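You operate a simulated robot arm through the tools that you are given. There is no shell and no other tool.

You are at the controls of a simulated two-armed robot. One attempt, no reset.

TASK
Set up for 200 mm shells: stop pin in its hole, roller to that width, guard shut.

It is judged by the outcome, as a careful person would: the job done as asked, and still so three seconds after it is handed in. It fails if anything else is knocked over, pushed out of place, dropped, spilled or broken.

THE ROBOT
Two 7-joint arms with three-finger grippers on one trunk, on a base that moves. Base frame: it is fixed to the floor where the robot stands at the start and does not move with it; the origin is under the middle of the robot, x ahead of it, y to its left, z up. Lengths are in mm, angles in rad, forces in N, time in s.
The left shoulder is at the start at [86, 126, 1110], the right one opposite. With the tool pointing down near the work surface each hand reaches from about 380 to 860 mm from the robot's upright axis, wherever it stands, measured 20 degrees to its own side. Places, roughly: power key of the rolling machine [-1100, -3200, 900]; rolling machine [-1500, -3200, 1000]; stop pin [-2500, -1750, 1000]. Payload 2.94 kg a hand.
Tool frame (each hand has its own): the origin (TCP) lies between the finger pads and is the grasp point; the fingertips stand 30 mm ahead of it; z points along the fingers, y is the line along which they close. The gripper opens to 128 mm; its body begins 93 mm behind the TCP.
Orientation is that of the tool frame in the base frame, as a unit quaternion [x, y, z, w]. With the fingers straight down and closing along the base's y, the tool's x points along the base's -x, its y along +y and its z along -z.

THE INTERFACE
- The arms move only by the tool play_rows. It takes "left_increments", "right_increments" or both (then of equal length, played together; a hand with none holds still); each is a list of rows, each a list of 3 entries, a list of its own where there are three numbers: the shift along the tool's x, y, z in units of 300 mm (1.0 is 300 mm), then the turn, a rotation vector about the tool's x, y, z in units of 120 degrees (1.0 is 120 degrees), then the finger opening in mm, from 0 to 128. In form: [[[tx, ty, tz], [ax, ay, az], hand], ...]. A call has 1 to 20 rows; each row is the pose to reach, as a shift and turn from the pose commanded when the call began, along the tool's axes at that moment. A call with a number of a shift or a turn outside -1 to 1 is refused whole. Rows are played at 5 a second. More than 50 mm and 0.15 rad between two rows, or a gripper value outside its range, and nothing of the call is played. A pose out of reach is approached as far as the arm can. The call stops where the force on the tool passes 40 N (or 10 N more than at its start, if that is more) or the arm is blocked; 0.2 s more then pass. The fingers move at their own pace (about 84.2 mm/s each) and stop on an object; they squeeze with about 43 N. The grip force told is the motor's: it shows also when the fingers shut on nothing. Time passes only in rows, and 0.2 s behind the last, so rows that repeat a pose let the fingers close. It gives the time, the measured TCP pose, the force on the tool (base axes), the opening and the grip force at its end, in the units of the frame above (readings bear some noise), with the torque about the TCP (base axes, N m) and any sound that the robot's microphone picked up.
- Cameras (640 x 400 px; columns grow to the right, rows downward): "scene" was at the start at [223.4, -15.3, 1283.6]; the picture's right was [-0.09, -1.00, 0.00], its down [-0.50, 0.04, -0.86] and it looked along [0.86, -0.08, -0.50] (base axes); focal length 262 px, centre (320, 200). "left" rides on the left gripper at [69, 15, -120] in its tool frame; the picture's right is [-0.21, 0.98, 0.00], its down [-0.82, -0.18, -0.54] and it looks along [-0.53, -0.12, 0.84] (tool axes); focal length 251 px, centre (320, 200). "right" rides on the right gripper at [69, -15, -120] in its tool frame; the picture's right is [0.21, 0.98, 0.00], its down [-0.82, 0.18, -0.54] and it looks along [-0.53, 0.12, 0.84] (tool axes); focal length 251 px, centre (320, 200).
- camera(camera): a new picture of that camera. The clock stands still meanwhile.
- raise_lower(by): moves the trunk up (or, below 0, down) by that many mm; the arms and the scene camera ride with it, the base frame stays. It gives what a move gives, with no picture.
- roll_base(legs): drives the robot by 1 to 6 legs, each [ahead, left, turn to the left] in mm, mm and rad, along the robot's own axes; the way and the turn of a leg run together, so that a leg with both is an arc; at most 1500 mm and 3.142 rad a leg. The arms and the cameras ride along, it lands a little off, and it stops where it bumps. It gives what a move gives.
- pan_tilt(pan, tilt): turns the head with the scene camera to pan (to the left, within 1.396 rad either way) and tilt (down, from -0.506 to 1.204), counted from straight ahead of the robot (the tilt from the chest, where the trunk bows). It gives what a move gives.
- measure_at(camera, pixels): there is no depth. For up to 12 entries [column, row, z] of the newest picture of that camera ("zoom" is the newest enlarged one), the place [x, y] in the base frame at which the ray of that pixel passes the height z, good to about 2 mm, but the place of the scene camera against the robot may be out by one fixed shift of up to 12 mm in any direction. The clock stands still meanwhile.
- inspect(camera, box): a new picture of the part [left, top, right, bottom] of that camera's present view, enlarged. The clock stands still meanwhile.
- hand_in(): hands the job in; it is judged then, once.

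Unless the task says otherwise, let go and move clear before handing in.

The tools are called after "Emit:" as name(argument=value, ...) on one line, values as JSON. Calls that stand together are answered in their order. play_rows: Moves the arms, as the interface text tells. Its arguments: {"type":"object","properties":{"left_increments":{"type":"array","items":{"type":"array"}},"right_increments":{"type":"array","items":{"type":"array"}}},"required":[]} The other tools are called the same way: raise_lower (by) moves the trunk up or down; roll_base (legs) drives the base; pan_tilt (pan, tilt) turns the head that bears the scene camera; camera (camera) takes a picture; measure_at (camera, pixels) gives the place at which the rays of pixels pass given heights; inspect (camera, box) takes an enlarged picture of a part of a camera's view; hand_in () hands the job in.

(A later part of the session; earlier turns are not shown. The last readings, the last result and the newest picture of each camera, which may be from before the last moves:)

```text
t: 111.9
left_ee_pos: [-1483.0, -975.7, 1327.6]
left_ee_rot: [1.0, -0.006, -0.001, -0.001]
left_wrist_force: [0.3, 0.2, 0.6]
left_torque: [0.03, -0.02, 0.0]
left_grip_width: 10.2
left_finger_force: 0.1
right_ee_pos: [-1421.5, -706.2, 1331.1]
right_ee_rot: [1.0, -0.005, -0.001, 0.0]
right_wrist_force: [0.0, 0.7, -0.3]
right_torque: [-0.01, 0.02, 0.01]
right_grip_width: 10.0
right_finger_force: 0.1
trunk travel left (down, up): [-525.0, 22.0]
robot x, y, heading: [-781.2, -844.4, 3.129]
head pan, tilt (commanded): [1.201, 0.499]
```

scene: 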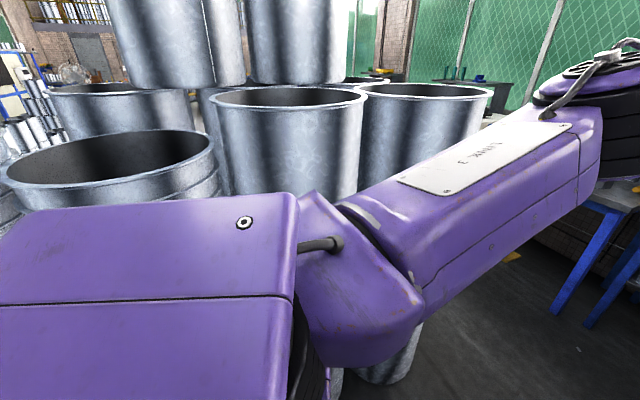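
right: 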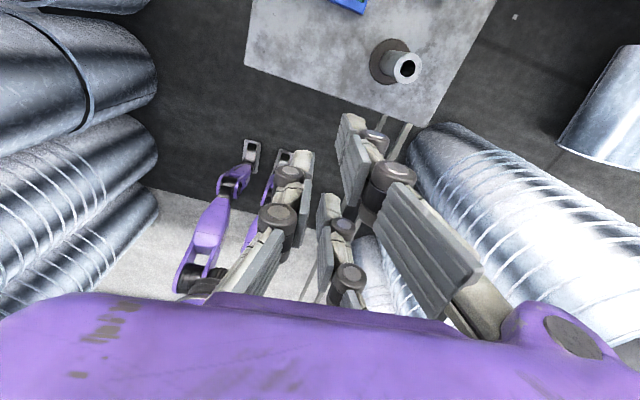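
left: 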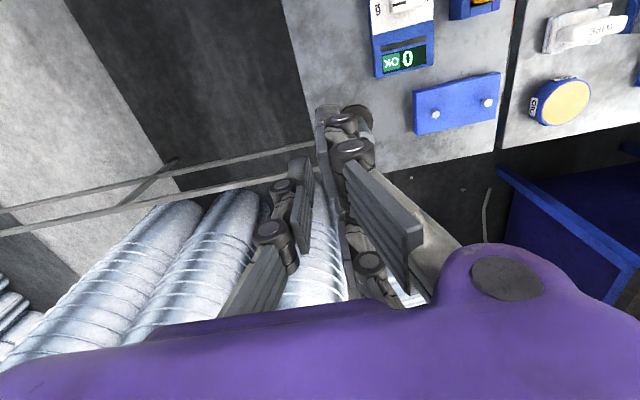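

I'm at u' = 1149, n' = 44, facing -x. I'll shift to the lane's centre line (n' about 225) and then advance diagonally in short legs.

Emit:
roll_base(legs=[[-24, 235, 0.013]])

Emit:
pan_tilt(pan=0.8, tilt=0.8)

Emit:
camera(camera="scene")

```text
t: 114.6
left_ee_pos: [-1459.6, -1219.6, 1325.2]
left_ee_rot: [1.0, 0.001, 0.0, 0.0]
left_wrist_force: [-0.5, 0.4, 0.3]
left_torque: [-0.02, 0.01, 0.03]
left_grip_width: 9.9
left_finger_force: 0.0
right_ee_pos: [-1400.0, -948.9, 1330.1]
right_ee_rot: [1.0, 0.002, 0.0, 0.001]
right_wrist_force: [-0.8, 0.3, 0.2]
right_torque: [-0.03, 0.01, 0.01]
right_grip_width: 9.6
right_finger_force: 0.1
trunk travel left (down, up): [-525.0, 22.0]
robot x, y, heading: [-758.5, -1080.1, -3.138]
head pan, tilt (commanded): [1.201, 0.499]
```

```text
t: 115.5
left_ee_pos: [-1459.2, -1220.1, 1325.6]
left_ee_rot: [1.0, 0.001, 0.0, 0.0]
left_wrist_force: [0.6, -0.6, -0.5]
left_torque: [0.02, -0.01, 0.01]
left_grip_width: 10.0
left_finger_force: 0.1
right_ee_pos: [-1399.6, -949.8, 1330.2]
right_ee_rot: [1.0, 0.002, -0.001, 0.0]
right_wrist_force: [0.1, 0.5, 0.3]
right_torque: [0.01, 0.01, 0.01]
right_grip_width: 10.0
right_finger_force: 0.0
trunk travel left (down, up): [-525.0, 22.0]
robot x, y, heading: [-754.0, -1078.9, -3.139]
head pan, tilt (commanded): [0.799, 0.799]
```

```text
taken
```

scene: 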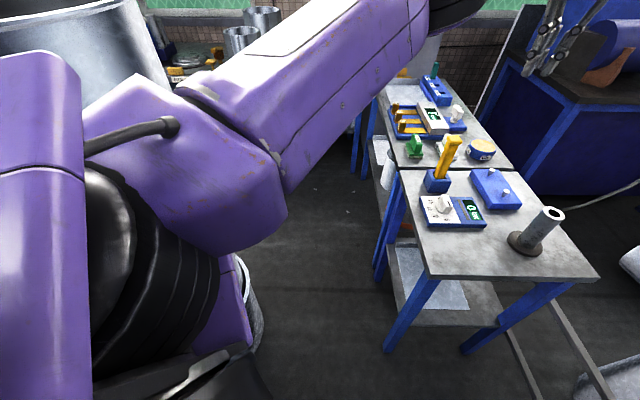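

I'm centred at n' = 228 with a clear view of the gap. I'll advance diagonally 300 mm and check.

Emit:
roll_base(legs=[[212, 212, 0]])

Emit:
camera(camera="scene")

```text
t: 117.9
left_ee_pos: [-1673.1, -1426.9, 1326.4]
left_ee_rot: [1.0, 0.001, -0.002, -0.001]
left_wrist_force: [0.0, 0.8, -0.8]
left_torque: [-0.02, 0.01, -0.01]
left_grip_width: 9.9
left_finger_force: 0.1
right_ee_pos: [-1613.5, -1156.1, 1331.6]
right_ee_rot: [1.0, 0.001, -0.002, 0.001]
right_wrist_force: [0.8, 0.5, 0.2]
right_torque: [-0.02, 0.04, -0.01]
right_grip_width: 10.0
right_finger_force: 0.1
trunk travel left (down, up): [-525.0, 22.0]
robot x, y, heading: [-968.3, -1291.2, -3.14]
head pan, tilt (commanded): [0.799, 0.799]
```

```text
taken
```

scene: 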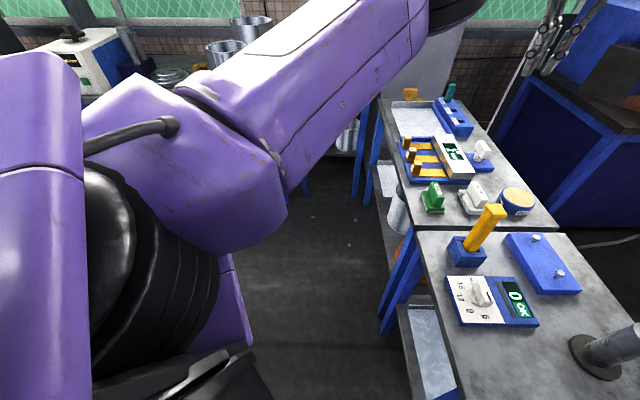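

No contact so far at u' = 1598. I'll go on past the earlier blocking point in a shorter step.

Emit:
roll_base(legs=[[141, 141, 0]])

Emit:
roll_base(legs=[[141, 141, 0]])

Emit:
camera(camera="scene")

```text
t: 119.8
left_ee_pos: [-1814.6, -1568.1, 1327.1]
left_ee_rot: [1.0, -0.001, -0.001, 0.0]
left_wrist_force: [-0.1, 0.5, 0.1]
left_torque: [-0.04, 0.0, 0.02]
left_grip_width: 10.0
left_finger_force: 0.0
right_ee_pos: [-1754.7, -1296.2, 1331.7]
right_ee_rot: [1.0, -0.001, -0.003, 0.001]
right_wrist_force: [0.2, -0.1, -0.5]
right_torque: [-0.03, 0.01, 0.0]
right_grip_width: 9.9
right_finger_force: 0.0
trunk travel left (down, up): [-525.0, 22.0]
robot x, y, heading: [-1113.3, -1428.7, 3.144]
head pan, tilt (commanded): [0.799, 0.799]
```

```text
t: 121.7
left_ee_pos: [-1957.1, -1704.8, 1327.4]
left_ee_rot: [1.0, -0.002, -0.001, 0.0]
left_wrist_force: [0.8, 0.0, -0.4]
left_torque: [-0.05, -0.01, -0.02]
left_grip_width: 9.8
left_finger_force: 0.1
right_ee_pos: [-1897.3, -1434.7, 1330.5]
right_ee_rot: [1.0, -0.003, -0.002, 0.001]
right_wrist_force: [-0.2, -0.4, -0.6]
right_torque: [-0.01, -0.02, 0.0]
right_grip_width: 9.9
right_finger_force: 0.0
trunk travel left (down, up): [-525.0, 22.0]
robot x, y, heading: [-1253.4, -1569.5, 3.137]
head pan, tilt (commanded): [0.799, 0.799]
```

```text
taken
```

scene: 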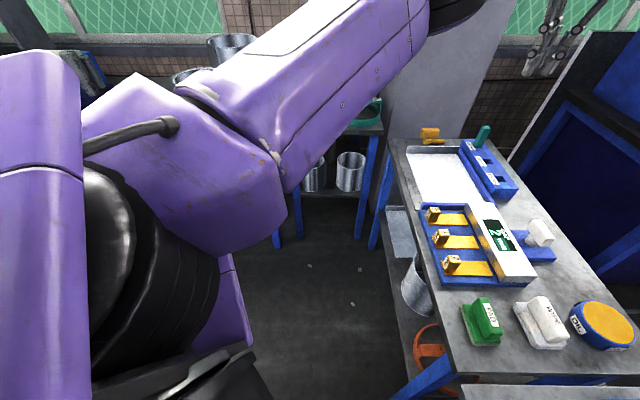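

I'm past the pinch at u' = 1996 without contact. I'll advance another 300 mm into the open area and then look at both the bench and the ROLL BENCH.

Emit:
roll_base(legs=[[180, 240, 0]])

Emit:
pan_tilt(pan=1.39, tilt=0.5)

Emit:
camera(camera="scene")

Emit:
pan_tilt(pan=0.35, tilt=0.7)

Emit:
camera(camera="scene")

```text
t: 124.4
left_ee_pos: [-2140.0, -1946.8, 1326.3]
left_ee_rot: [1.0, -0.003, -0.001, 0.0]
left_wrist_force: [0.2, 0.2, 1.7]
left_torque: [0.0, 0.03, -0.02]
left_grip_width: 10.1
left_finger_force: 0.1
right_ee_pos: [-2078.7, -1675.0, 1330.7]
right_ee_rot: [1.0, -0.002, -0.001, 0.001]
right_wrist_force: [1.0, -0.3, 0.8]
right_torque: [-0.01, -0.01, 0.02]
right_grip_width: 10.0
right_finger_force: 0.0
trunk travel left (down, up): [-525.0, 22.0]
robot x, y, heading: [-1440.4, -1811.5, 3.137]
head pan, tilt (commanded): [0.799, 0.799]
```

```text
t: 125.4
left_ee_pos: [-2140.1, -1945.7, 1325.9]
left_ee_rot: [1.0, -0.003, -0.001, 0.0]
left_wrist_force: [-0.1, 0.8, -0.1]
left_torque: [0.01, 0.0, -0.01]
left_grip_width: 9.9
left_finger_force: 0.1
right_ee_pos: [-2079.8, -1674.7, 1330.4]
right_ee_rot: [1.0, -0.001, -0.001, 0.001]
right_wrist_force: [-0.9, -0.8, 0.3]
right_torque: [0.0, 0.02, -0.01]
right_grip_width: 10.1
right_finger_force: 0.1
trunk travel left (down, up): [-525.0, 22.0]
robot x, y, heading: [-1437.5, -1811.1, 3.143]
head pan, tilt (commanded): [1.389, 0.499]
```

```text
taken
```

scene: 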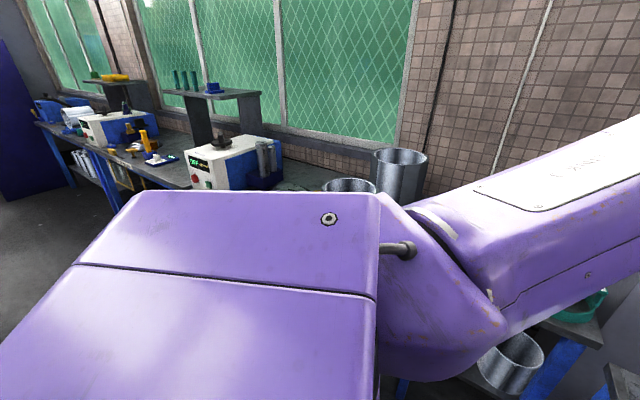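

```text
t: 126.7
left_ee_pos: [-2139.4, -1945.3, 1326.9]
left_ee_rot: [1.0, -0.002, -0.001, 0.001]
left_wrist_force: [-0.6, -0.1, -0.7]
left_torque: [-0.03, 0.0, 0.02]
left_grip_width: 9.8
left_finger_force: 0.1
right_ee_pos: [-2079.9, -1674.8, 1331.0]
right_ee_rot: [1.0, -0.002, -0.001, 0.0]
right_wrist_force: [0.2, 0.2, 1.2]
right_torque: [0.0, 0.0, 0.0]
right_grip_width: 9.8
right_finger_force: 0.2
trunk travel left (down, up): [-525.0, 22.0]
robot x, y, heading: [-1439.7, -1811.8, 3.14]
head pan, tilt (commanded): [0.351, 0.7]
```

```text
taken
```

scene: 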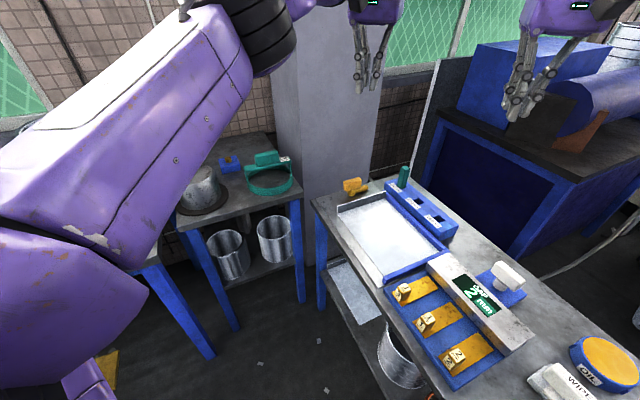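

Now I can see bench 2 well, and to the left two white machines on the ROLL BENCH. I'll enlarge the parts of bench 2.

Emit:
inspect(camera="scene", box=[320, 160, 540, 310])

Emit:
inspect(camera="scene", box=[370, 155, 470, 245])

Emit:
inspect(camera="scene", box=[380, 250, 540, 370])

```text
2.67 times, centred on (430, 235) of scene
```

zoom: 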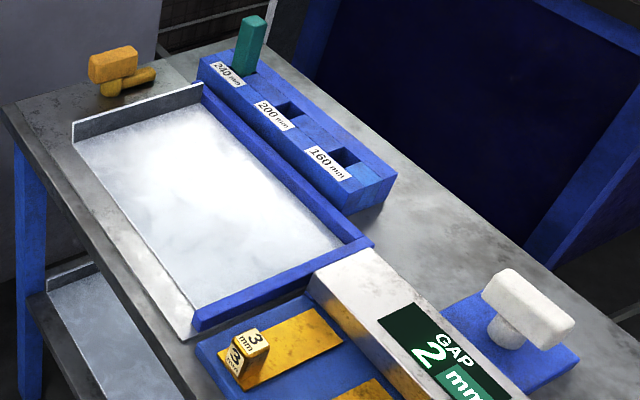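

```text
4.44 times, centred on (420, 200) of scene
```

zoom: 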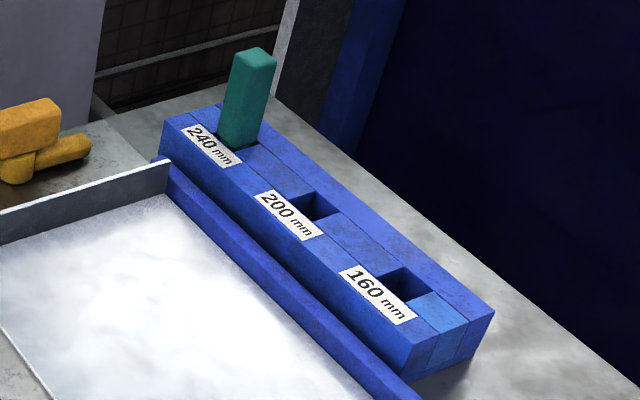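

```text
3.33 times, centred on (460, 310) of scene
```

zoom: 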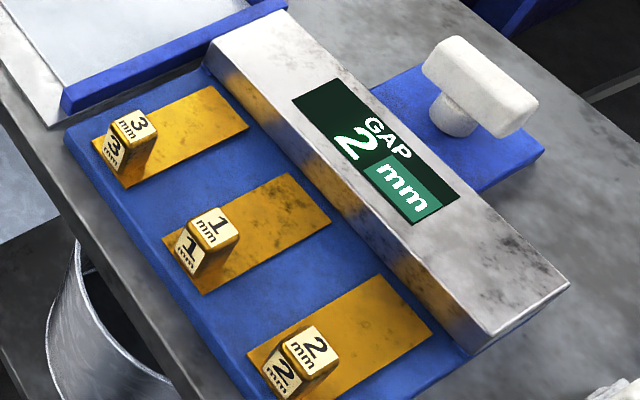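

The teal pin stands in the hole labelled 240 mm and the 200 mm hole is the next one toward me; that's the stop pin to move. Before that I'll glance at the rolling machine to learn what the roller and guard look like.

Emit:
pan_tilt(pan=1.39, tilt=0.4)

Emit:
inspect(camera="scene", box=[150, 130, 310, 240])

Emit:
inspect(camera="scene", box=[20, 90, 180, 210])

```text
t: 128.0
left_ee_pos: [-2140.6, -1946.0, 1326.6]
left_ee_rot: [1.0, -0.003, -0.001, -0.001]
left_wrist_force: [-0.4, 0.6, -0.3]
left_torque: [-0.01, 0.01, 0.02]
left_grip_width: 9.7
left_finger_force: 0.1
right_ee_pos: [-2079.9, -1674.2, 1330.7]
right_ee_rot: [1.0, -0.002, -0.002, 0.0]
right_wrist_force: [0.2, -0.3, -0.2]
right_torque: [0.03, -0.03, -0.03]
right_grip_width: 10.1
right_finger_force: 0.1
trunk travel left (down, up): [-525.0, 22.0]
robot x, y, heading: [-1438.4, -1808.3, 3.143]
head pan, tilt (commanded): [1.389, 0.4]
```

```text
3.64 times, centred on (230, 185) of scene
```

zoom: 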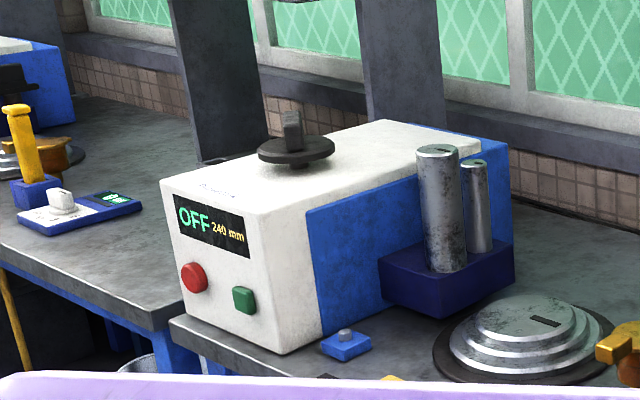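

```text
3.33 times, centred on (100, 150) of scene
```

zoom: 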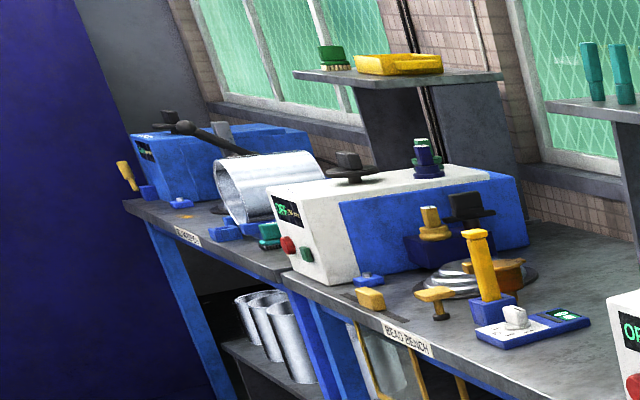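

The rolling machine's display reads "OFF 240 mm", so the pin and the roller both have to go from 240 to 200. I'll do the pin first: a fresh picture of its block to measure it.

Emit:
pan_tilt(pan=0.35, tilt=0.6)

Emit:
inspect(camera="scene", box=[370, 110, 470, 215])

Emit:
measure_at(camera="zoom", pixels=[[320, 200, 770], [320, 200, 840]])

```text
t: 129.3
left_ee_pos: [-2139.5, -1946.0, 1326.9]
left_ee_rot: [1.0, -0.003, -0.001, 0.0]
left_wrist_force: [0.3, 0.2, -1.2]
left_torque: [-0.03, 0.02, 0.02]
left_grip_width: 10.2
left_finger_force: 0.0
right_ee_pos: [-2079.1, -1674.4, 1331.4]
right_ee_rot: [1.0, -0.002, -0.001, 0.0]
right_wrist_force: [-0.3, 0.4, 0.5]
right_torque: [0.03, 0.03, 0.0]
right_grip_width: 10.1
right_finger_force: 0.0
trunk travel left (down, up): [-525.0, 22.0]
robot x, y, heading: [-1439.1, -1810.8, 3.144]
head pan, tilt (commanded): [0.351, 0.6]
```

```text
3.81 times, centred on (420, 162) of scene
```

zoom: 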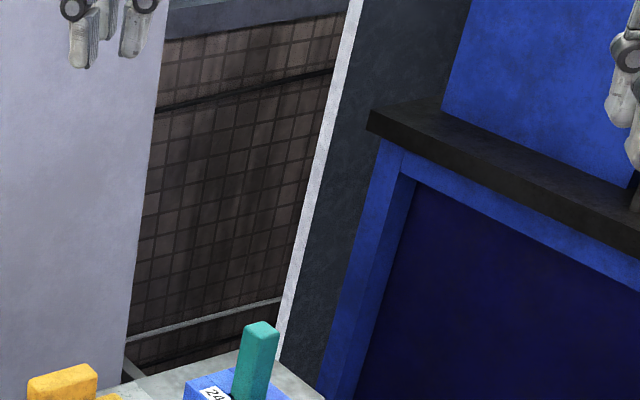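

```text
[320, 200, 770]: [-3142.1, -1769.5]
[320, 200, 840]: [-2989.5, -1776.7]
```

The block lies a bit lower in this view; I'll enlarge that part and measure the pin and holes.

Emit:
inspect(camera="scene", box=[370, 180, 490, 260])

Emit:
measure_at(camera="zoom", pixels=[[160, 60, 840], [260, 170, 840], [345, 240, 840], [160, 60, 870], [260, 170, 870], [345, 240, 870]])

```text
5.00 times, centred on (430, 220) of scene
```

zoom: 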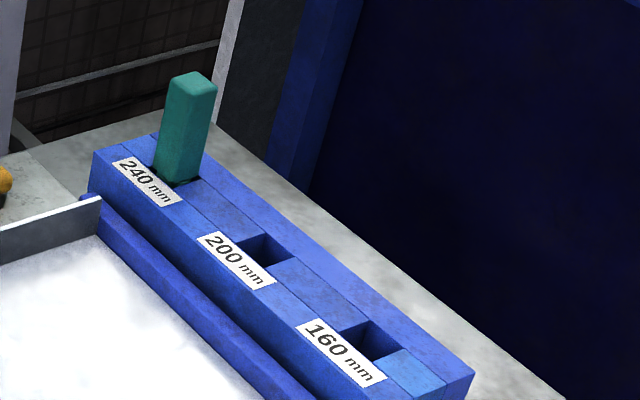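

```text
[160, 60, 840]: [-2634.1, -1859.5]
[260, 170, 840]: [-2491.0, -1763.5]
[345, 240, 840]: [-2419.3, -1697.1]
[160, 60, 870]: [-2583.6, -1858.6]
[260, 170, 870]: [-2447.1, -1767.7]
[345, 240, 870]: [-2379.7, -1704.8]
```

I'll measure the pin's base (178,178), the 200 mm hole (265,252), the 160 mm hole (375,340) and the pin's top (195,85) at a few heights.

Emit:
measure_at(camera="zoom", pixels=[[178, 178, 840], [265, 252, 840], [375, 340, 840], [195, 83, 920], [195, 83, 940], [178, 178, 860], [265, 252, 860], [375, 340, 860], [195, 83, 960]])

Emit:
inspect(camera="scene", box=[300, 170, 500, 300])

```text
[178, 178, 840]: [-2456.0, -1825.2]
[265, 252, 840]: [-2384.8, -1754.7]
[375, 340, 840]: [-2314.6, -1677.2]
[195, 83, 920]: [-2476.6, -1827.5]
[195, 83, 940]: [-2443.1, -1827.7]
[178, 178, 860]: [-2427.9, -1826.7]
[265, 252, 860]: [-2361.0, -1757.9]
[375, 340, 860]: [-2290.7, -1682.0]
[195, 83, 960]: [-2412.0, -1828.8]
```

```text
3.08 times, centred on (400, 235) of scene
```

zoom: 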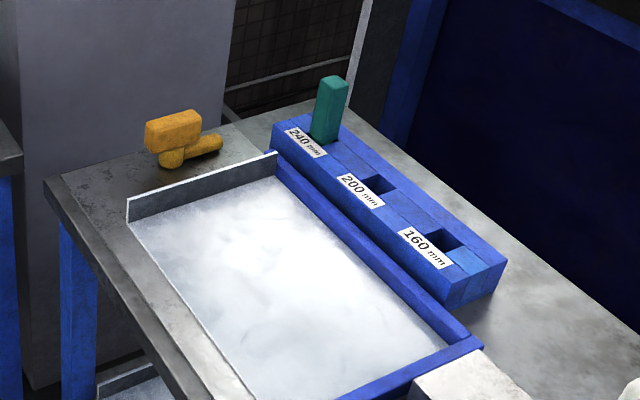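

I'll check the bench's height with its far left corner (45,195) and the block's height with its corner (top (505,262), bottom (490,298)).

Emit:
measure_at(camera="zoom", pixels=[[45, 190, 770], [45, 190, 750], [45, 190, 790], [505, 262, 820], [505, 262, 840], [505, 262, 860], [490, 298, 770], [490, 298, 750], [490, 298, 790], [448, 307, 770], [445, 275, 820], [445, 275, 840]])

```text
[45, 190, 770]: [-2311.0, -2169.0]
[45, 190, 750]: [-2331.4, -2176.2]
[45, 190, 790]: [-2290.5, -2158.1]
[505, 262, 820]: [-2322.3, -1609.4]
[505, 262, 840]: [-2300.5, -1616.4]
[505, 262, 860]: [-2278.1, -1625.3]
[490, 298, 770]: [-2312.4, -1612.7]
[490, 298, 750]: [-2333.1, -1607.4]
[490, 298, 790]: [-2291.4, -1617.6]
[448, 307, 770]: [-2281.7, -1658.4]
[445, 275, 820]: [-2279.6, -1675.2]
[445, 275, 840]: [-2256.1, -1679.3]
```

The block's top is about 59 mm above the bench. Before moving closer I need to know where the gray pillar beyond the bench stands, so I'll measure its foot and the blue machine's near edge.

Emit:
camera(camera="scene")

Emit:
measure_at(camera="zoom", pixels=[[30, 388, 0], [10, 300, 0], [230, 115, 770], [95, 395, 0], [640, 52, 900], [400, 160, 0], [385, 145, 0]])

```text
taken
```

scene: 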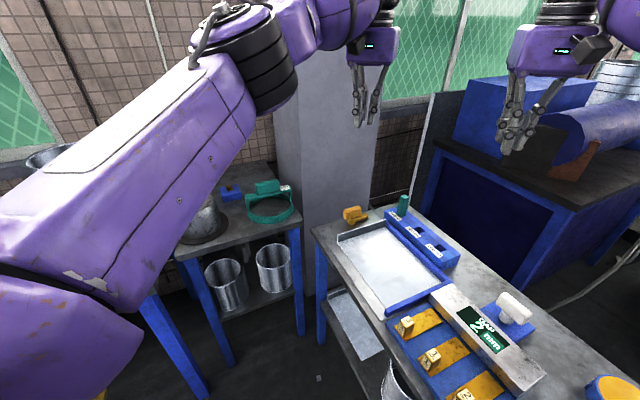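

```text
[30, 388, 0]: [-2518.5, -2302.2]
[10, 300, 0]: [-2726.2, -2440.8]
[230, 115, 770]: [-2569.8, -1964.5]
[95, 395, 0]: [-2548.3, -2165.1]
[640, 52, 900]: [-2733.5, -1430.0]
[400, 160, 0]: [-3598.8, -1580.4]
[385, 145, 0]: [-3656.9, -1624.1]
```

The pillar's front face is near u' = 3400, well beyond where my left elbow will be. I'll turn to face the bench squarely and shift sideways to a spot from which the left hand reaches the pin.

Emit:
roll_base(legs=[[0, 0, -0.787], [45, 250, 0]])

Emit:
pan_tilt(pan=0.5, tilt=0.7)

Emit:
camera(camera="scene")

```text
t: 134.2
left_ee_pos: [-2235.5, -1544.5, 1326.4]
left_ee_rot: [0.921, -0.389, 0.0, -0.001]
left_wrist_force: [0.2, -0.7, -0.7]
left_torque: [-0.03, 0.03, 0.01]
left_grip_width: 9.9
left_finger_force: 0.1
right_ee_pos: [-1999.8, -1398.8, 1332.0]
right_ee_rot: [0.921, -0.389, 0.0, 0.001]
right_wrist_force: [0.6, -0.4, -1.0]
right_torque: [0.0, -0.03, 0.03]
right_grip_width: 10.1
right_finger_force: 0.0
trunk travel left (down, up): [-525.0, 22.0]
robot x, y, heading: [-1642.7, -1953.9, 2.342]
head pan, tilt (commanded): [0.351, 0.6]
```

```text
t: 134.9
left_ee_pos: [-2236.1, -1546.0, 1326.1]
left_ee_rot: [0.921, -0.39, -0.001, -0.001]
left_wrist_force: [-0.1, -0.5, -0.3]
left_torque: [-0.03, 0.0, -0.02]
left_grip_width: 10.2
left_finger_force: 0.1
right_ee_pos: [-2000.1, -1400.1, 1331.1]
right_ee_rot: [0.921, -0.389, -0.001, 0.0]
right_wrist_force: [0.4, 0.4, 0.1]
right_torque: [0.0, 0.06, -0.01]
right_grip_width: 9.9
right_finger_force: 0.1
trunk travel left (down, up): [-525.0, 22.0]
robot x, y, heading: [-1647.7, -1953.8, 2.348]
head pan, tilt (commanded): [0.499, 0.7]
```

```text
taken
```

scene: 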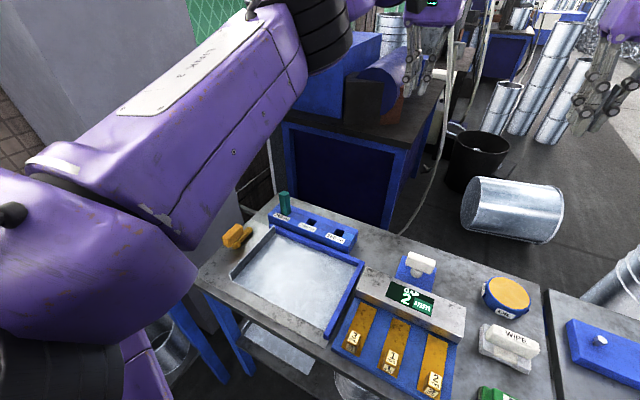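

From this second viewpoint (u' = 2545) I can cross-check heights; I'll enlarge the block and measure.

Emit:
inspect(camera="scene", box=[255, 180, 375, 260])

Emit:
measure_at(camera="zoom", pixels=[[320, 200, 830], [320, 200, 850]])

```text
5.00 times, centred on (315, 220) of scene
```

zoom: 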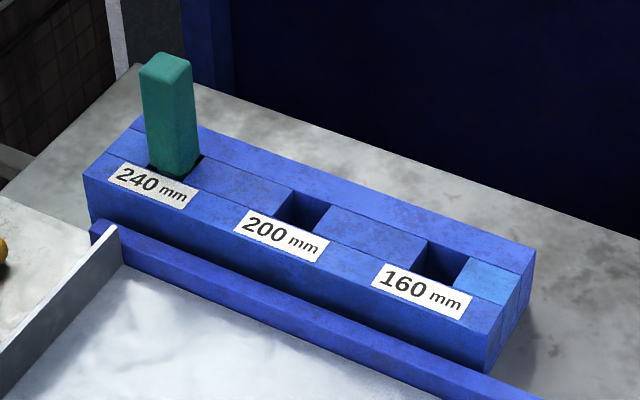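

```text
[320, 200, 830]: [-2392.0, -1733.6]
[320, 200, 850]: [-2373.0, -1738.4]
```

I'll measure the near corner (top (490,332)), holes and pin here.

Emit:
measure_at(camera="zoom", pixels=[[535, 250, 830], [535, 250, 850], [292, 188, 830], [331, 205, 830], [428, 239, 830], [471, 257, 830], [174, 172, 830], [490, 332, 830], [85, 178, 830], [303, 208, 830], [443, 262, 830], [168, 62, 930]])

```text
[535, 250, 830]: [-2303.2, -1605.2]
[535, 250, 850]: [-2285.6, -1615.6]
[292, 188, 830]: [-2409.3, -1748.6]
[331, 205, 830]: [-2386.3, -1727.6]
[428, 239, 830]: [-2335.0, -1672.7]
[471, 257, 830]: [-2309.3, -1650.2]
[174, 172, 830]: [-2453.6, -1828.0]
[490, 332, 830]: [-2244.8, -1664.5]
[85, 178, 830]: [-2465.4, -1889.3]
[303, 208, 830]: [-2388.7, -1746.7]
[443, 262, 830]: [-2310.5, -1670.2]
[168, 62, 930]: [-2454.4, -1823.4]
```

The holes are about 31 mm square and spaced about 108 mm along the row, and the pin stands about 100 mm above the block near (-2460,-1826). I'll move left 275 mm to bring it within the left hand's best reach.

Emit:
roll_base(legs=[[0, 270, 0.011]])

Emit:
pan_tilt(pan=0.35, tilt=0.8)

Emit:
camera(camera="scene")

Emit:
camera(camera="left")

```text
t: 137.8
left_ee_pos: [-2431.3, -1739.8, 1325.2]
left_ee_rot: [0.923, -0.385, 0.0, -0.001]
left_wrist_force: [-0.4, -0.5, 0.7]
left_torque: [0.03, -0.02, -0.02]
left_grip_width: 9.8
left_finger_force: 0.1
right_ee_pos: [-2195.9, -1589.9, 1330.1]
right_ee_rot: [0.923, -0.384, -0.001, 0.001]
right_wrist_force: [-0.1, 1.1, -0.6]
right_torque: [0.03, 0.03, 0.0]
right_grip_width: 10.1
right_finger_force: 0.0
trunk travel left (down, up): [-525.0, 22.0]
robot x, y, heading: [-1842.2, -2145.3, 2.356]
head pan, tilt (commanded): [0.499, 0.7]
```

```text
t: 138.5
left_ee_pos: [-2431.3, -1740.3, 1326.8]
left_ee_rot: [0.923, -0.385, -0.001, 0.0]
left_wrist_force: [0.0, -0.8, 0.6]
left_torque: [0.01, 0.01, -0.01]
left_grip_width: 10.1
left_finger_force: 0.0
right_ee_pos: [-2196.7, -1591.4, 1330.3]
right_ee_rot: [0.923, -0.385, -0.001, 0.0]
right_wrist_force: [-0.4, 0.4, -0.4]
right_torque: [-0.02, 0.03, 0.0]
right_grip_width: 10.0
right_finger_force: 0.0
trunk travel left (down, up): [-525.0, 22.0]
robot x, y, heading: [-1838.3, -2141.2, 2.352]
head pan, tilt (commanded): [0.351, 0.799]
```

```text
taken
```

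scene: 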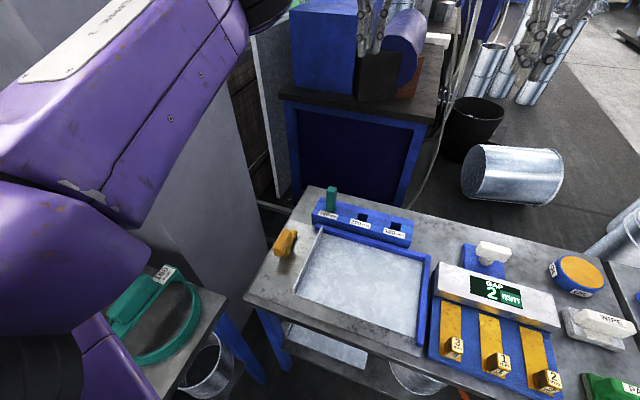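

```text
taken
```

left: 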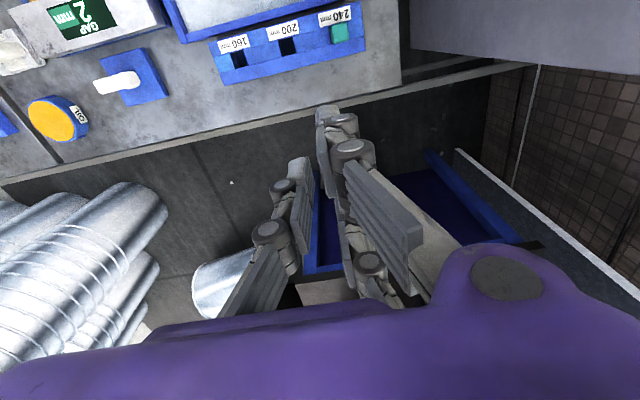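

The left hand's camera sees the block at the top: the pin at (340,33), the 200 mm hole at (288,46), the 160 mm hole at (238,60). I'll measure these with it at the block-top height.

Emit:
inspect(camera="left", box=[200, 0, 400, 100])

Emit:
measure_at(camera="left", pixels=[[340, 33, 930], [340, 33, 830], [288, 46, 830], [238, 60, 830], [401, 85, 770], [20, 178, 770]])

```text
3.20 times, centred on (300, 50) of left
```

zoom: 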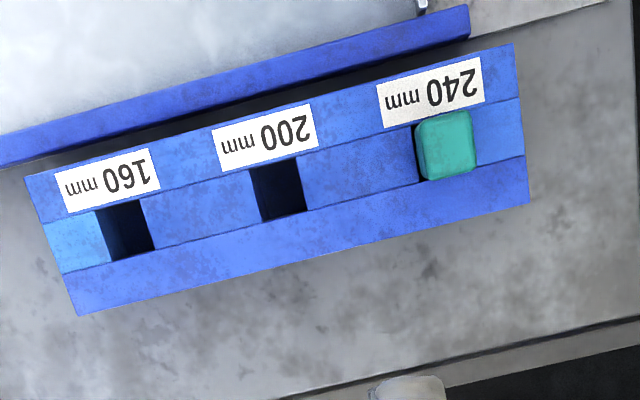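

```text
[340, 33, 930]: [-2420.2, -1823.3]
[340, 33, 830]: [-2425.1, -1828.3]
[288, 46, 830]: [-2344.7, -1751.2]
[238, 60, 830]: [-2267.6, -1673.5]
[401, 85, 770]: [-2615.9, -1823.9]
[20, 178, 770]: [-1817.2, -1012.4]
```

The two cameras agree only if the block's top is at about 870 mm (bench about 811), with the pin's top near 960. I'll re-measure at those heights in the hand camera's enlarged picture.

Emit:
measure_at(camera="zoom", pixels=[[445, 143, 960], [415, 122, 960], [470, 112, 960], [476, 172, 960], [425, 181, 960], [250, 172, 870], [295, 158, 870], [307, 208, 870], [263, 221, 870], [278, 190, 870], [125, 231, 870], [449, 148, 870]])

```text
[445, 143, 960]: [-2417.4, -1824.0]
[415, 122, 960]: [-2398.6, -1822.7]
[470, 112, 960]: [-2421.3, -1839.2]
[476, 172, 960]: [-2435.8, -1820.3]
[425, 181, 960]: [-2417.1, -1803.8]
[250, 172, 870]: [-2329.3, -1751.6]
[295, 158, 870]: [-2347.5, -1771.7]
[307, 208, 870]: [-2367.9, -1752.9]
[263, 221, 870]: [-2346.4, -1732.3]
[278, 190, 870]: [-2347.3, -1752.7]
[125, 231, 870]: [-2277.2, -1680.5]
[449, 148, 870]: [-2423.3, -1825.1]
```

The pin (about 25 mm square) is centred at about (-2418,-1822) and the 200 mm hole, about 28 mm square, at (-2348,-1752), exactly 100 mm along the row. I'll bring the left hand above the pin with the fingers opened.

Emit:
play_rows(left_increments=[[[0.075, 0.054, 0.05], [0, 0, 0], 30], [[0.15, 0.107, 0.15], [0, 0, 0], 50], [[0.224, 0.161, 0.27], [0, 0, 0], 70], [[0.224, 0.161, 0.42], [0, 0, 0], 80], [[0.224, 0.161, 0.57], [0, 0, 0], 80], [[0.224, 0.161, 0.71], [0, 0, 0], 80], [[0.224, 0.161, 0.85], [0, 0, 0], 80], [[0.224, 0.161, 0.953], [0, 0, 0], 80], [[0.224, 0.161, 0.953], [0, 0, 0], 80]])

Emit:
camera(camera="left")

Emit:
camera(camera="scene")

```text
t: 140.5
left_ee_pos: [-2419.6, -1821.7, 1039.2]
left_ee_rot: [0.923, -0.385, -0.001, -0.003]
left_wrist_force: [0.3, -0.8, 0.8]
left_torque: [0.04, -0.01, -0.01]
left_grip_width: 80.2
left_finger_force: 0.0
right_ee_pos: [-2197.2, -1591.4, 1331.6]
right_ee_rot: [0.923, -0.385, -0.002, -0.001]
right_wrist_force: [-0.5, 0.9, -0.1]
right_torque: [-0.04, 0.03, -0.02]
right_grip_width: 9.8
right_finger_force: 0.1
trunk travel left (down, up): [-525.0, 22.0]
robot x, y, heading: [-1835.6, -2143.4, 2.356]
head pan, tilt (commanded): [0.351, 0.799]
```

```text
taken
```

left: 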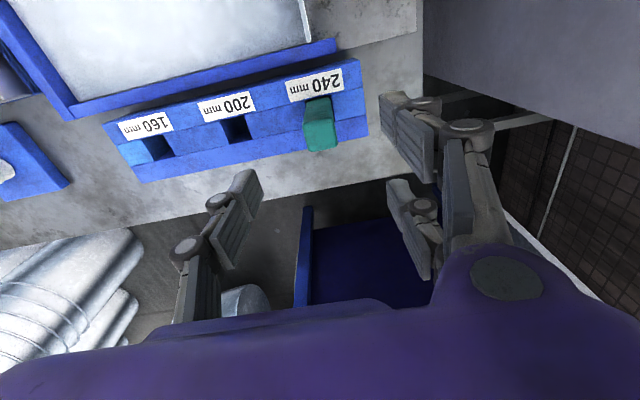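

```text
taken
```

scene: 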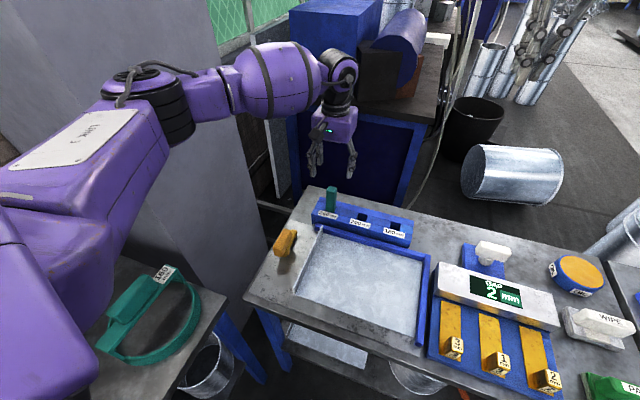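

The pin's top is near (319,105) in the hand camera. I'll measure it from this nearer view before lowering.

Emit:
inspect(camera="left", box=[200, 50, 400, 175])

Emit:
measure_at(camera="zoom", pixels=[[320, 200, 960], [320, 200, 870]])

```text
3.20 times, centred on (300, 112) of left
```

zoom: 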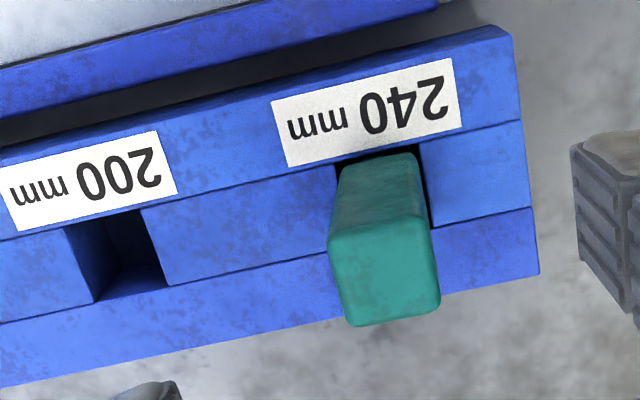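

```text
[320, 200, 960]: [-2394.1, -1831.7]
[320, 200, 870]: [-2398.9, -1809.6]
```

I'll measure the pin's top face centre (388,277) and corners at several heights, and its base edge (380,160) at the block top.

Emit:
measure_at(camera="zoom", pixels=[[388, 277, 960], [388, 277, 940], [388, 277, 920], [332, 245, 950], [428, 228, 950], [440, 308, 950], [350, 325, 950], [342, 165, 870], [420, 153, 870], [150, 208, 870], [65, 230, 870], [166, 287, 870]])

```text
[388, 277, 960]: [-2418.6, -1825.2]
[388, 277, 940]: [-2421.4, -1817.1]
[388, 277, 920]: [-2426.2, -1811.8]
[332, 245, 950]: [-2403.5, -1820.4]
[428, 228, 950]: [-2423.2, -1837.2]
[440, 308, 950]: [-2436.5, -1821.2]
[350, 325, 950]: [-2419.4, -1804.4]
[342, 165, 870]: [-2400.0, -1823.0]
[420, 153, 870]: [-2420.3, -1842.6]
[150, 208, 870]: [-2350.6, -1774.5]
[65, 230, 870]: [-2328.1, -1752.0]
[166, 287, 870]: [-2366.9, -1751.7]
```

The pin's centre comes out at about (-2418,-1823.5) with its top near 963. I'll lower the hand around it to 920 and close the fingers.

Emit:
play_rows(left_increments=[[[0.003, 0.003, 0.12], [0, 0, 0], 80], [[0.003, 0.003, 0.24], [0, 0, 0], 80], [[0.003, 0.003, 0.34], [0, 0, 0], 80], [[0.003, 0.003, 0.4], [0, 0, 0], 80], [[0.003, 0.003, 0.4], [0, 0, 0], 80]])

Emit:
camera(camera="left")

Emit:
inspect(camera="scene", box=[270, 120, 430, 240])

```text
t: 141.7
left_ee_pos: [-2418.4, -1824.2, 919.5]
left_ee_rot: [0.923, -0.385, -0.001, -0.001]
left_wrist_force: [-0.4, 0.5, 0.3]
left_torque: [0.0, -0.02, 0.02]
left_grip_width: 80.0
left_finger_force: 0.0
right_ee_pos: [-2195.7, -1590.2, 1331.4]
right_ee_rot: [0.923, -0.385, -0.002, -0.001]
right_wrist_force: [0.8, 1.1, 0.7]
right_torque: [-0.01, -0.04, 0.03]
right_grip_width: 9.7
right_finger_force: 0.1
trunk travel left (down, up): [-525.0, 22.0]
robot x, y, heading: [-1837.6, -2142.9, 2.359]
head pan, tilt (commanded): [0.351, 0.799]
```

```text
taken
```

left: 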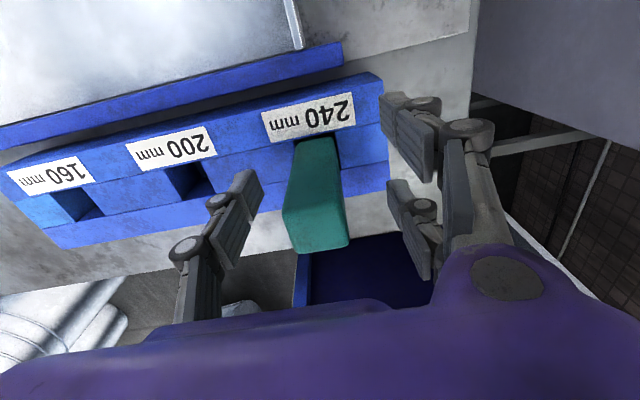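

```text
3.33 times, centred on (350, 180) of scene
```

zoom: 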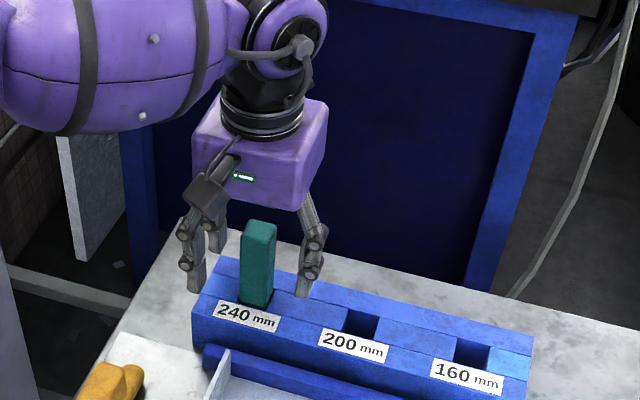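

The pin stands between the fingers, with the tips just above the block. I'll close on it.

Emit:
play_rows(left_increments=[[[0, 0, 0], [0, 0, 0], 50], [[0, 0, 0], [0, 0, 0], 25], [[0, 0, 0], [0, 0, 0], 10], [[0, 0, 0], [0, 0, 0], 10], [[0, 0, 0], [0, 0, 0], 10], [[0, 0, 0], [0, 0, 0], 10]])

Emit:
camera(camera="left")

```text
t: 143.1
left_ee_pos: [-2416.8, -1821.0, 920.4]
left_ee_rot: [0.922, -0.387, -0.001, -0.002]
left_wrist_force: [11.3, 9.3, 1.8]
left_torque: [0.21, -0.37, 0.02]
left_grip_width: 19.1
left_finger_force: 7.0
right_ee_pos: [-2195.5, -1589.9, 1330.4]
right_ee_rot: [0.923, -0.385, -0.003, 0.0]
right_wrist_force: [-0.2, -0.9, -0.5]
right_torque: [0.04, 0.01, -0.01]
right_grip_width: 10.0
right_finger_force: 0.1
trunk travel left (down, up): [-525.0, 22.0]
robot x, y, heading: [-1840.4, -2140.4, 2.354]
head pan, tilt (commanded): [0.351, 0.799]
```

```text
taken
```

left: 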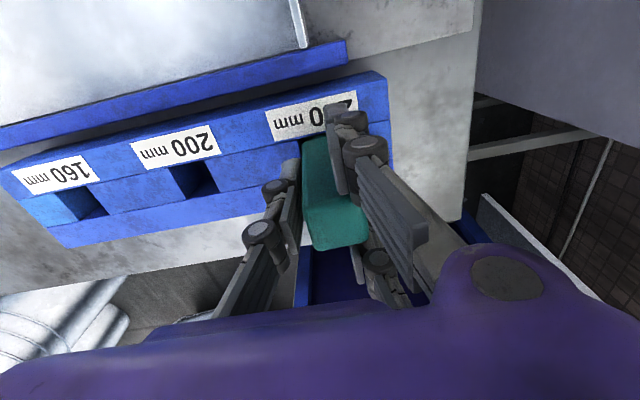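

The fingers are on the pin (opening 19 mm) and the 14 N side force shows the hand sits about 2.5 mm too far along the row. I'll ease the hand over by that much and squeeze fully.

Emit:
play_rows(left_increments=[[[0, -0.008, 0], [0, 0, 0], 0], [[0, -0.009, 0], [0, 0, 0], 0], [[0, -0.009, 0], [0, 0, 0], 0], [[0, -0.009, 0], [0, 0, 0], 0]])

```text
t: 143.7
left_ee_pos: [-2402.0, -1808.1, 917.9]
left_ee_rot: [0.919, -0.394, 0.004, -0.01]
left_wrist_force: [14.5, 17.9, -7.3]
left_torque: [0.35, -0.42, 0.18]
left_grip_width: 0.0
left_finger_force: 11.8
right_ee_pos: [-2193.6, -1586.4, 1329.6]
right_ee_rot: [0.922, -0.388, -0.001, 0.0]
right_wrist_force: [0.3, -0.1, 1.3]
right_torque: [0.05, 0.02, 0.01]
right_grip_width: 10.2
right_finger_force: 0.0
trunk travel left (down, up): [-525.0, 22.0]
robot x, y, heading: [-1837.4, -2144.5, 2.345]
head pan, tilt (commanded): [0.351, 0.799]
stopped in row 2 (left hand): the force on the tool passed its limit at 42 N (the readings are from after the stop); the commanded pose is now the measured one
```

The grip went to zero and the hand was pushed about 20 mm along the row, so the fingers are not holding the pin properly. I'll look before doing anything else.

Emit:
camera(camera="left")

Emit:
inspect(camera="left", box=[200, 80, 440, 320])

Emit:
inspect(camera="scene", box=[290, 150, 410, 240])

```text
taken
```

left: 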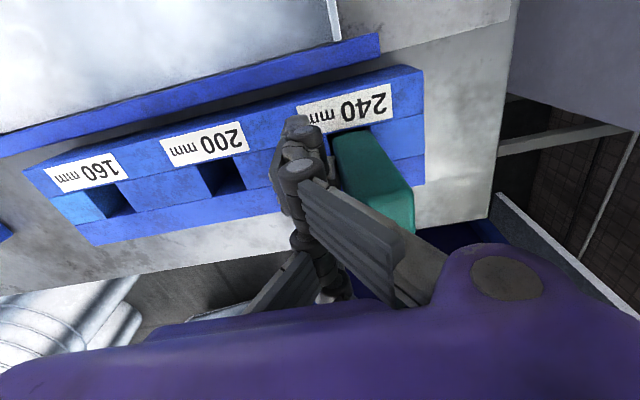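

```text
1.67 times, centred on (320, 200) of left
```

zoom: 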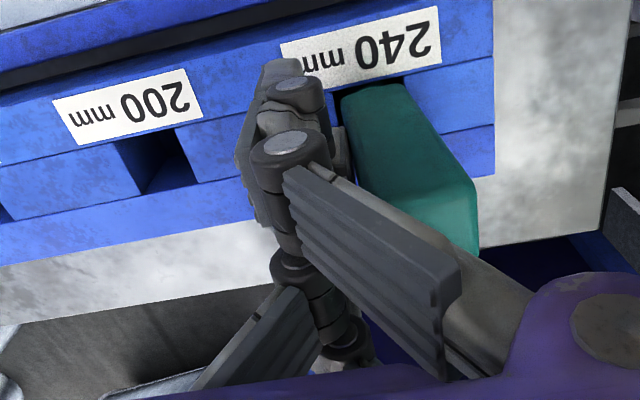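

```text
4.44 times, centred on (350, 195) of scene
```

zoom: 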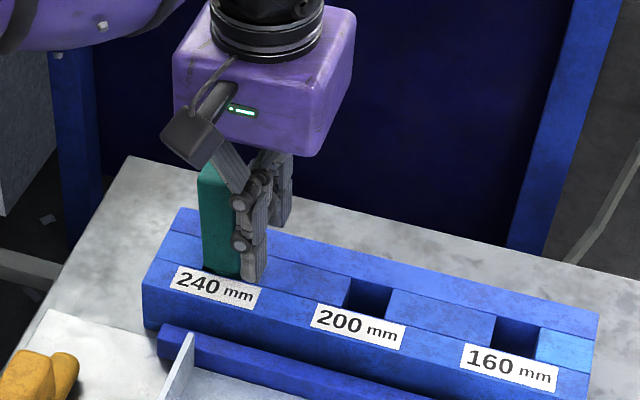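

The pin is still in its 240 mm hole; it slipped between the two paired fingers, whose pads stand about 38 mm apart, so a vertical grasp can't hold it. I'll open, rise clear, and then take it with the hand nearly level so that the paired fingers lie one above the other along the pin.

Emit:
play_rows(left_increments=[[[0, 0, 0], [0, 0, 0], 40], [[0, 0, 0], [0, 0, 0], 80], [[0, 0, 0], [0, 0, 0], 90], [[0, 0, -0.1], [0, 0, 0], 90], [[0, 0, -0.25], [0, 0, 0], 90], [[0, 0, -0.4], [0, 0, 0], 90], [[0, 0, -0.55], [0, 0, 0], 90], [[0, 0, -0.7], [0, 0, 0], 90]])

Emit:
camera(camera="left")

Emit:
inspect(camera="scene", box=[290, 150, 430, 250])

```text
t: 145.5
left_ee_pos: [-2411.3, -1817.8, 1128.9]
left_ee_rot: [0.921, -0.389, 0.003, -0.005]
left_wrist_force: [0.7, 0.5, -0.3]
left_torque: [0.0, 0.0, 0.0]
left_grip_width: 90.0
left_finger_force: 0.2
right_ee_pos: [-2194.2, -1589.9, 1330.6]
right_ee_rot: [0.923, -0.386, -0.002, 0.0]
right_wrist_force: [0.4, -0.2, -0.1]
right_torque: [-0.01, 0.01, 0.01]
right_grip_width: 10.1
right_finger_force: 0.1
trunk travel left (down, up): [-525.0, 22.0]
robot x, y, heading: [-1839.0, -2142.3, 2.353]
head pan, tilt (commanded): [0.351, 0.799]
```

```text
taken
```

left: 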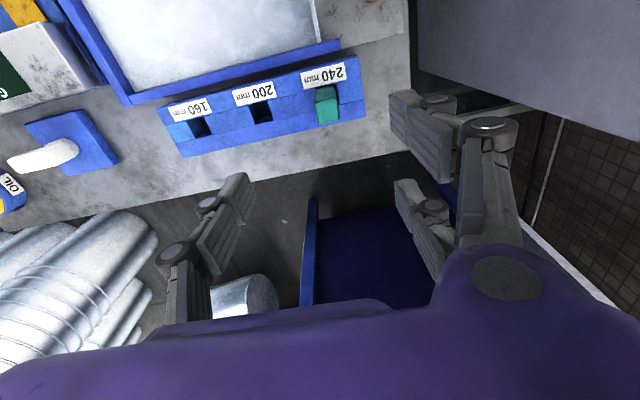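

```text
4.00 times, centred on (360, 200) of scene
```

zoom: 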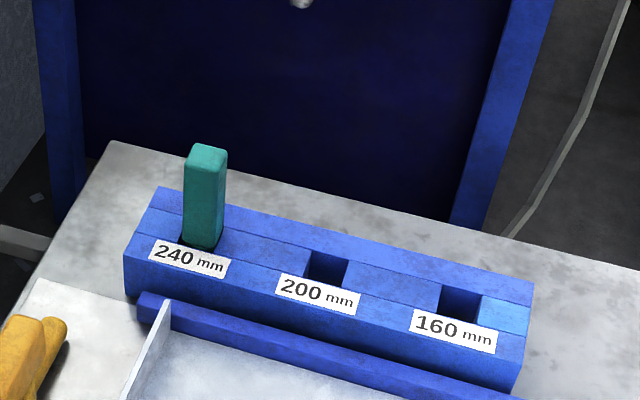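

The pin is still upright in the 240 mm hole and nothing else has shifted. I'll back the base off 150 mm and lower the trunk somewhat so the hand can come in nearly level.

Emit:
roll_base(legs=[[-160, 0, 0]])

Emit:
raise_lower(by=-120)

Emit:
camera(camera="scene")

```text
t: 146.9
left_ee_pos: [-2301.5, -1929.0, 1125.2]
left_ee_rot: [0.92, -0.391, 0.004, -0.006]
left_wrist_force: [-0.8, -0.1, -0.7]
left_torque: [-0.07, -0.05, 0.01]
left_grip_width: 89.9
left_finger_force: 0.0
right_ee_pos: [-2083.4, -1701.0, 1328.5]
right_ee_rot: [0.923, -0.386, 0.001, 0.0]
right_wrist_force: [-1.2, -0.1, -0.4]
right_torque: [-0.06, -0.04, 0.0]
right_grip_width: 10.2
right_finger_force: 0.0
trunk travel left (down, up): [-525.0, 22.0]
robot x, y, heading: [-1728.5, -2260.8, 2.349]
head pan, tilt (commanded): [0.351, 0.799]
```

```text
t: 148.4
left_ee_pos: [-2299.2, -1931.6, 1008.4]
left_ee_rot: [0.921, -0.39, 0.002, -0.006]
left_wrist_force: [0.1, -0.3, 0.8]
left_torque: [0.02, -0.02, -0.02]
left_grip_width: 89.8
left_finger_force: 0.2
right_ee_pos: [-2082.9, -1702.7, 1210.9]
right_ee_rot: [0.923, -0.386, -0.002, -0.001]
right_wrist_force: [-0.2, -0.4, -0.7]
right_torque: [0.0, 0.0, 0.0]
right_grip_width: 10.0
right_finger_force: 0.2
trunk travel left (down, up): [-405.0, 142.0]
robot x, y, heading: [-1727.0, -2256.0, 2.35]
head pan, tilt (commanded): [0.351, 0.799]
```

```text
taken
```

scene: 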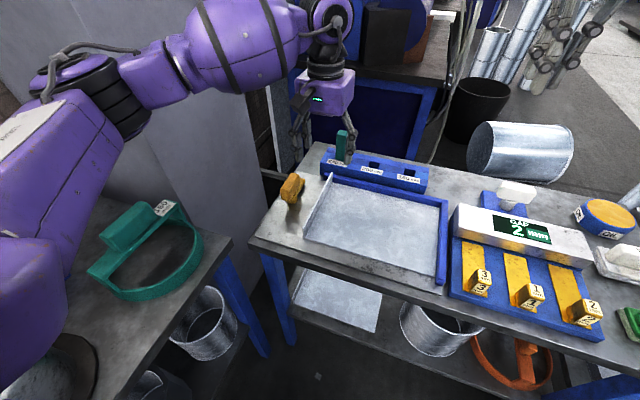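

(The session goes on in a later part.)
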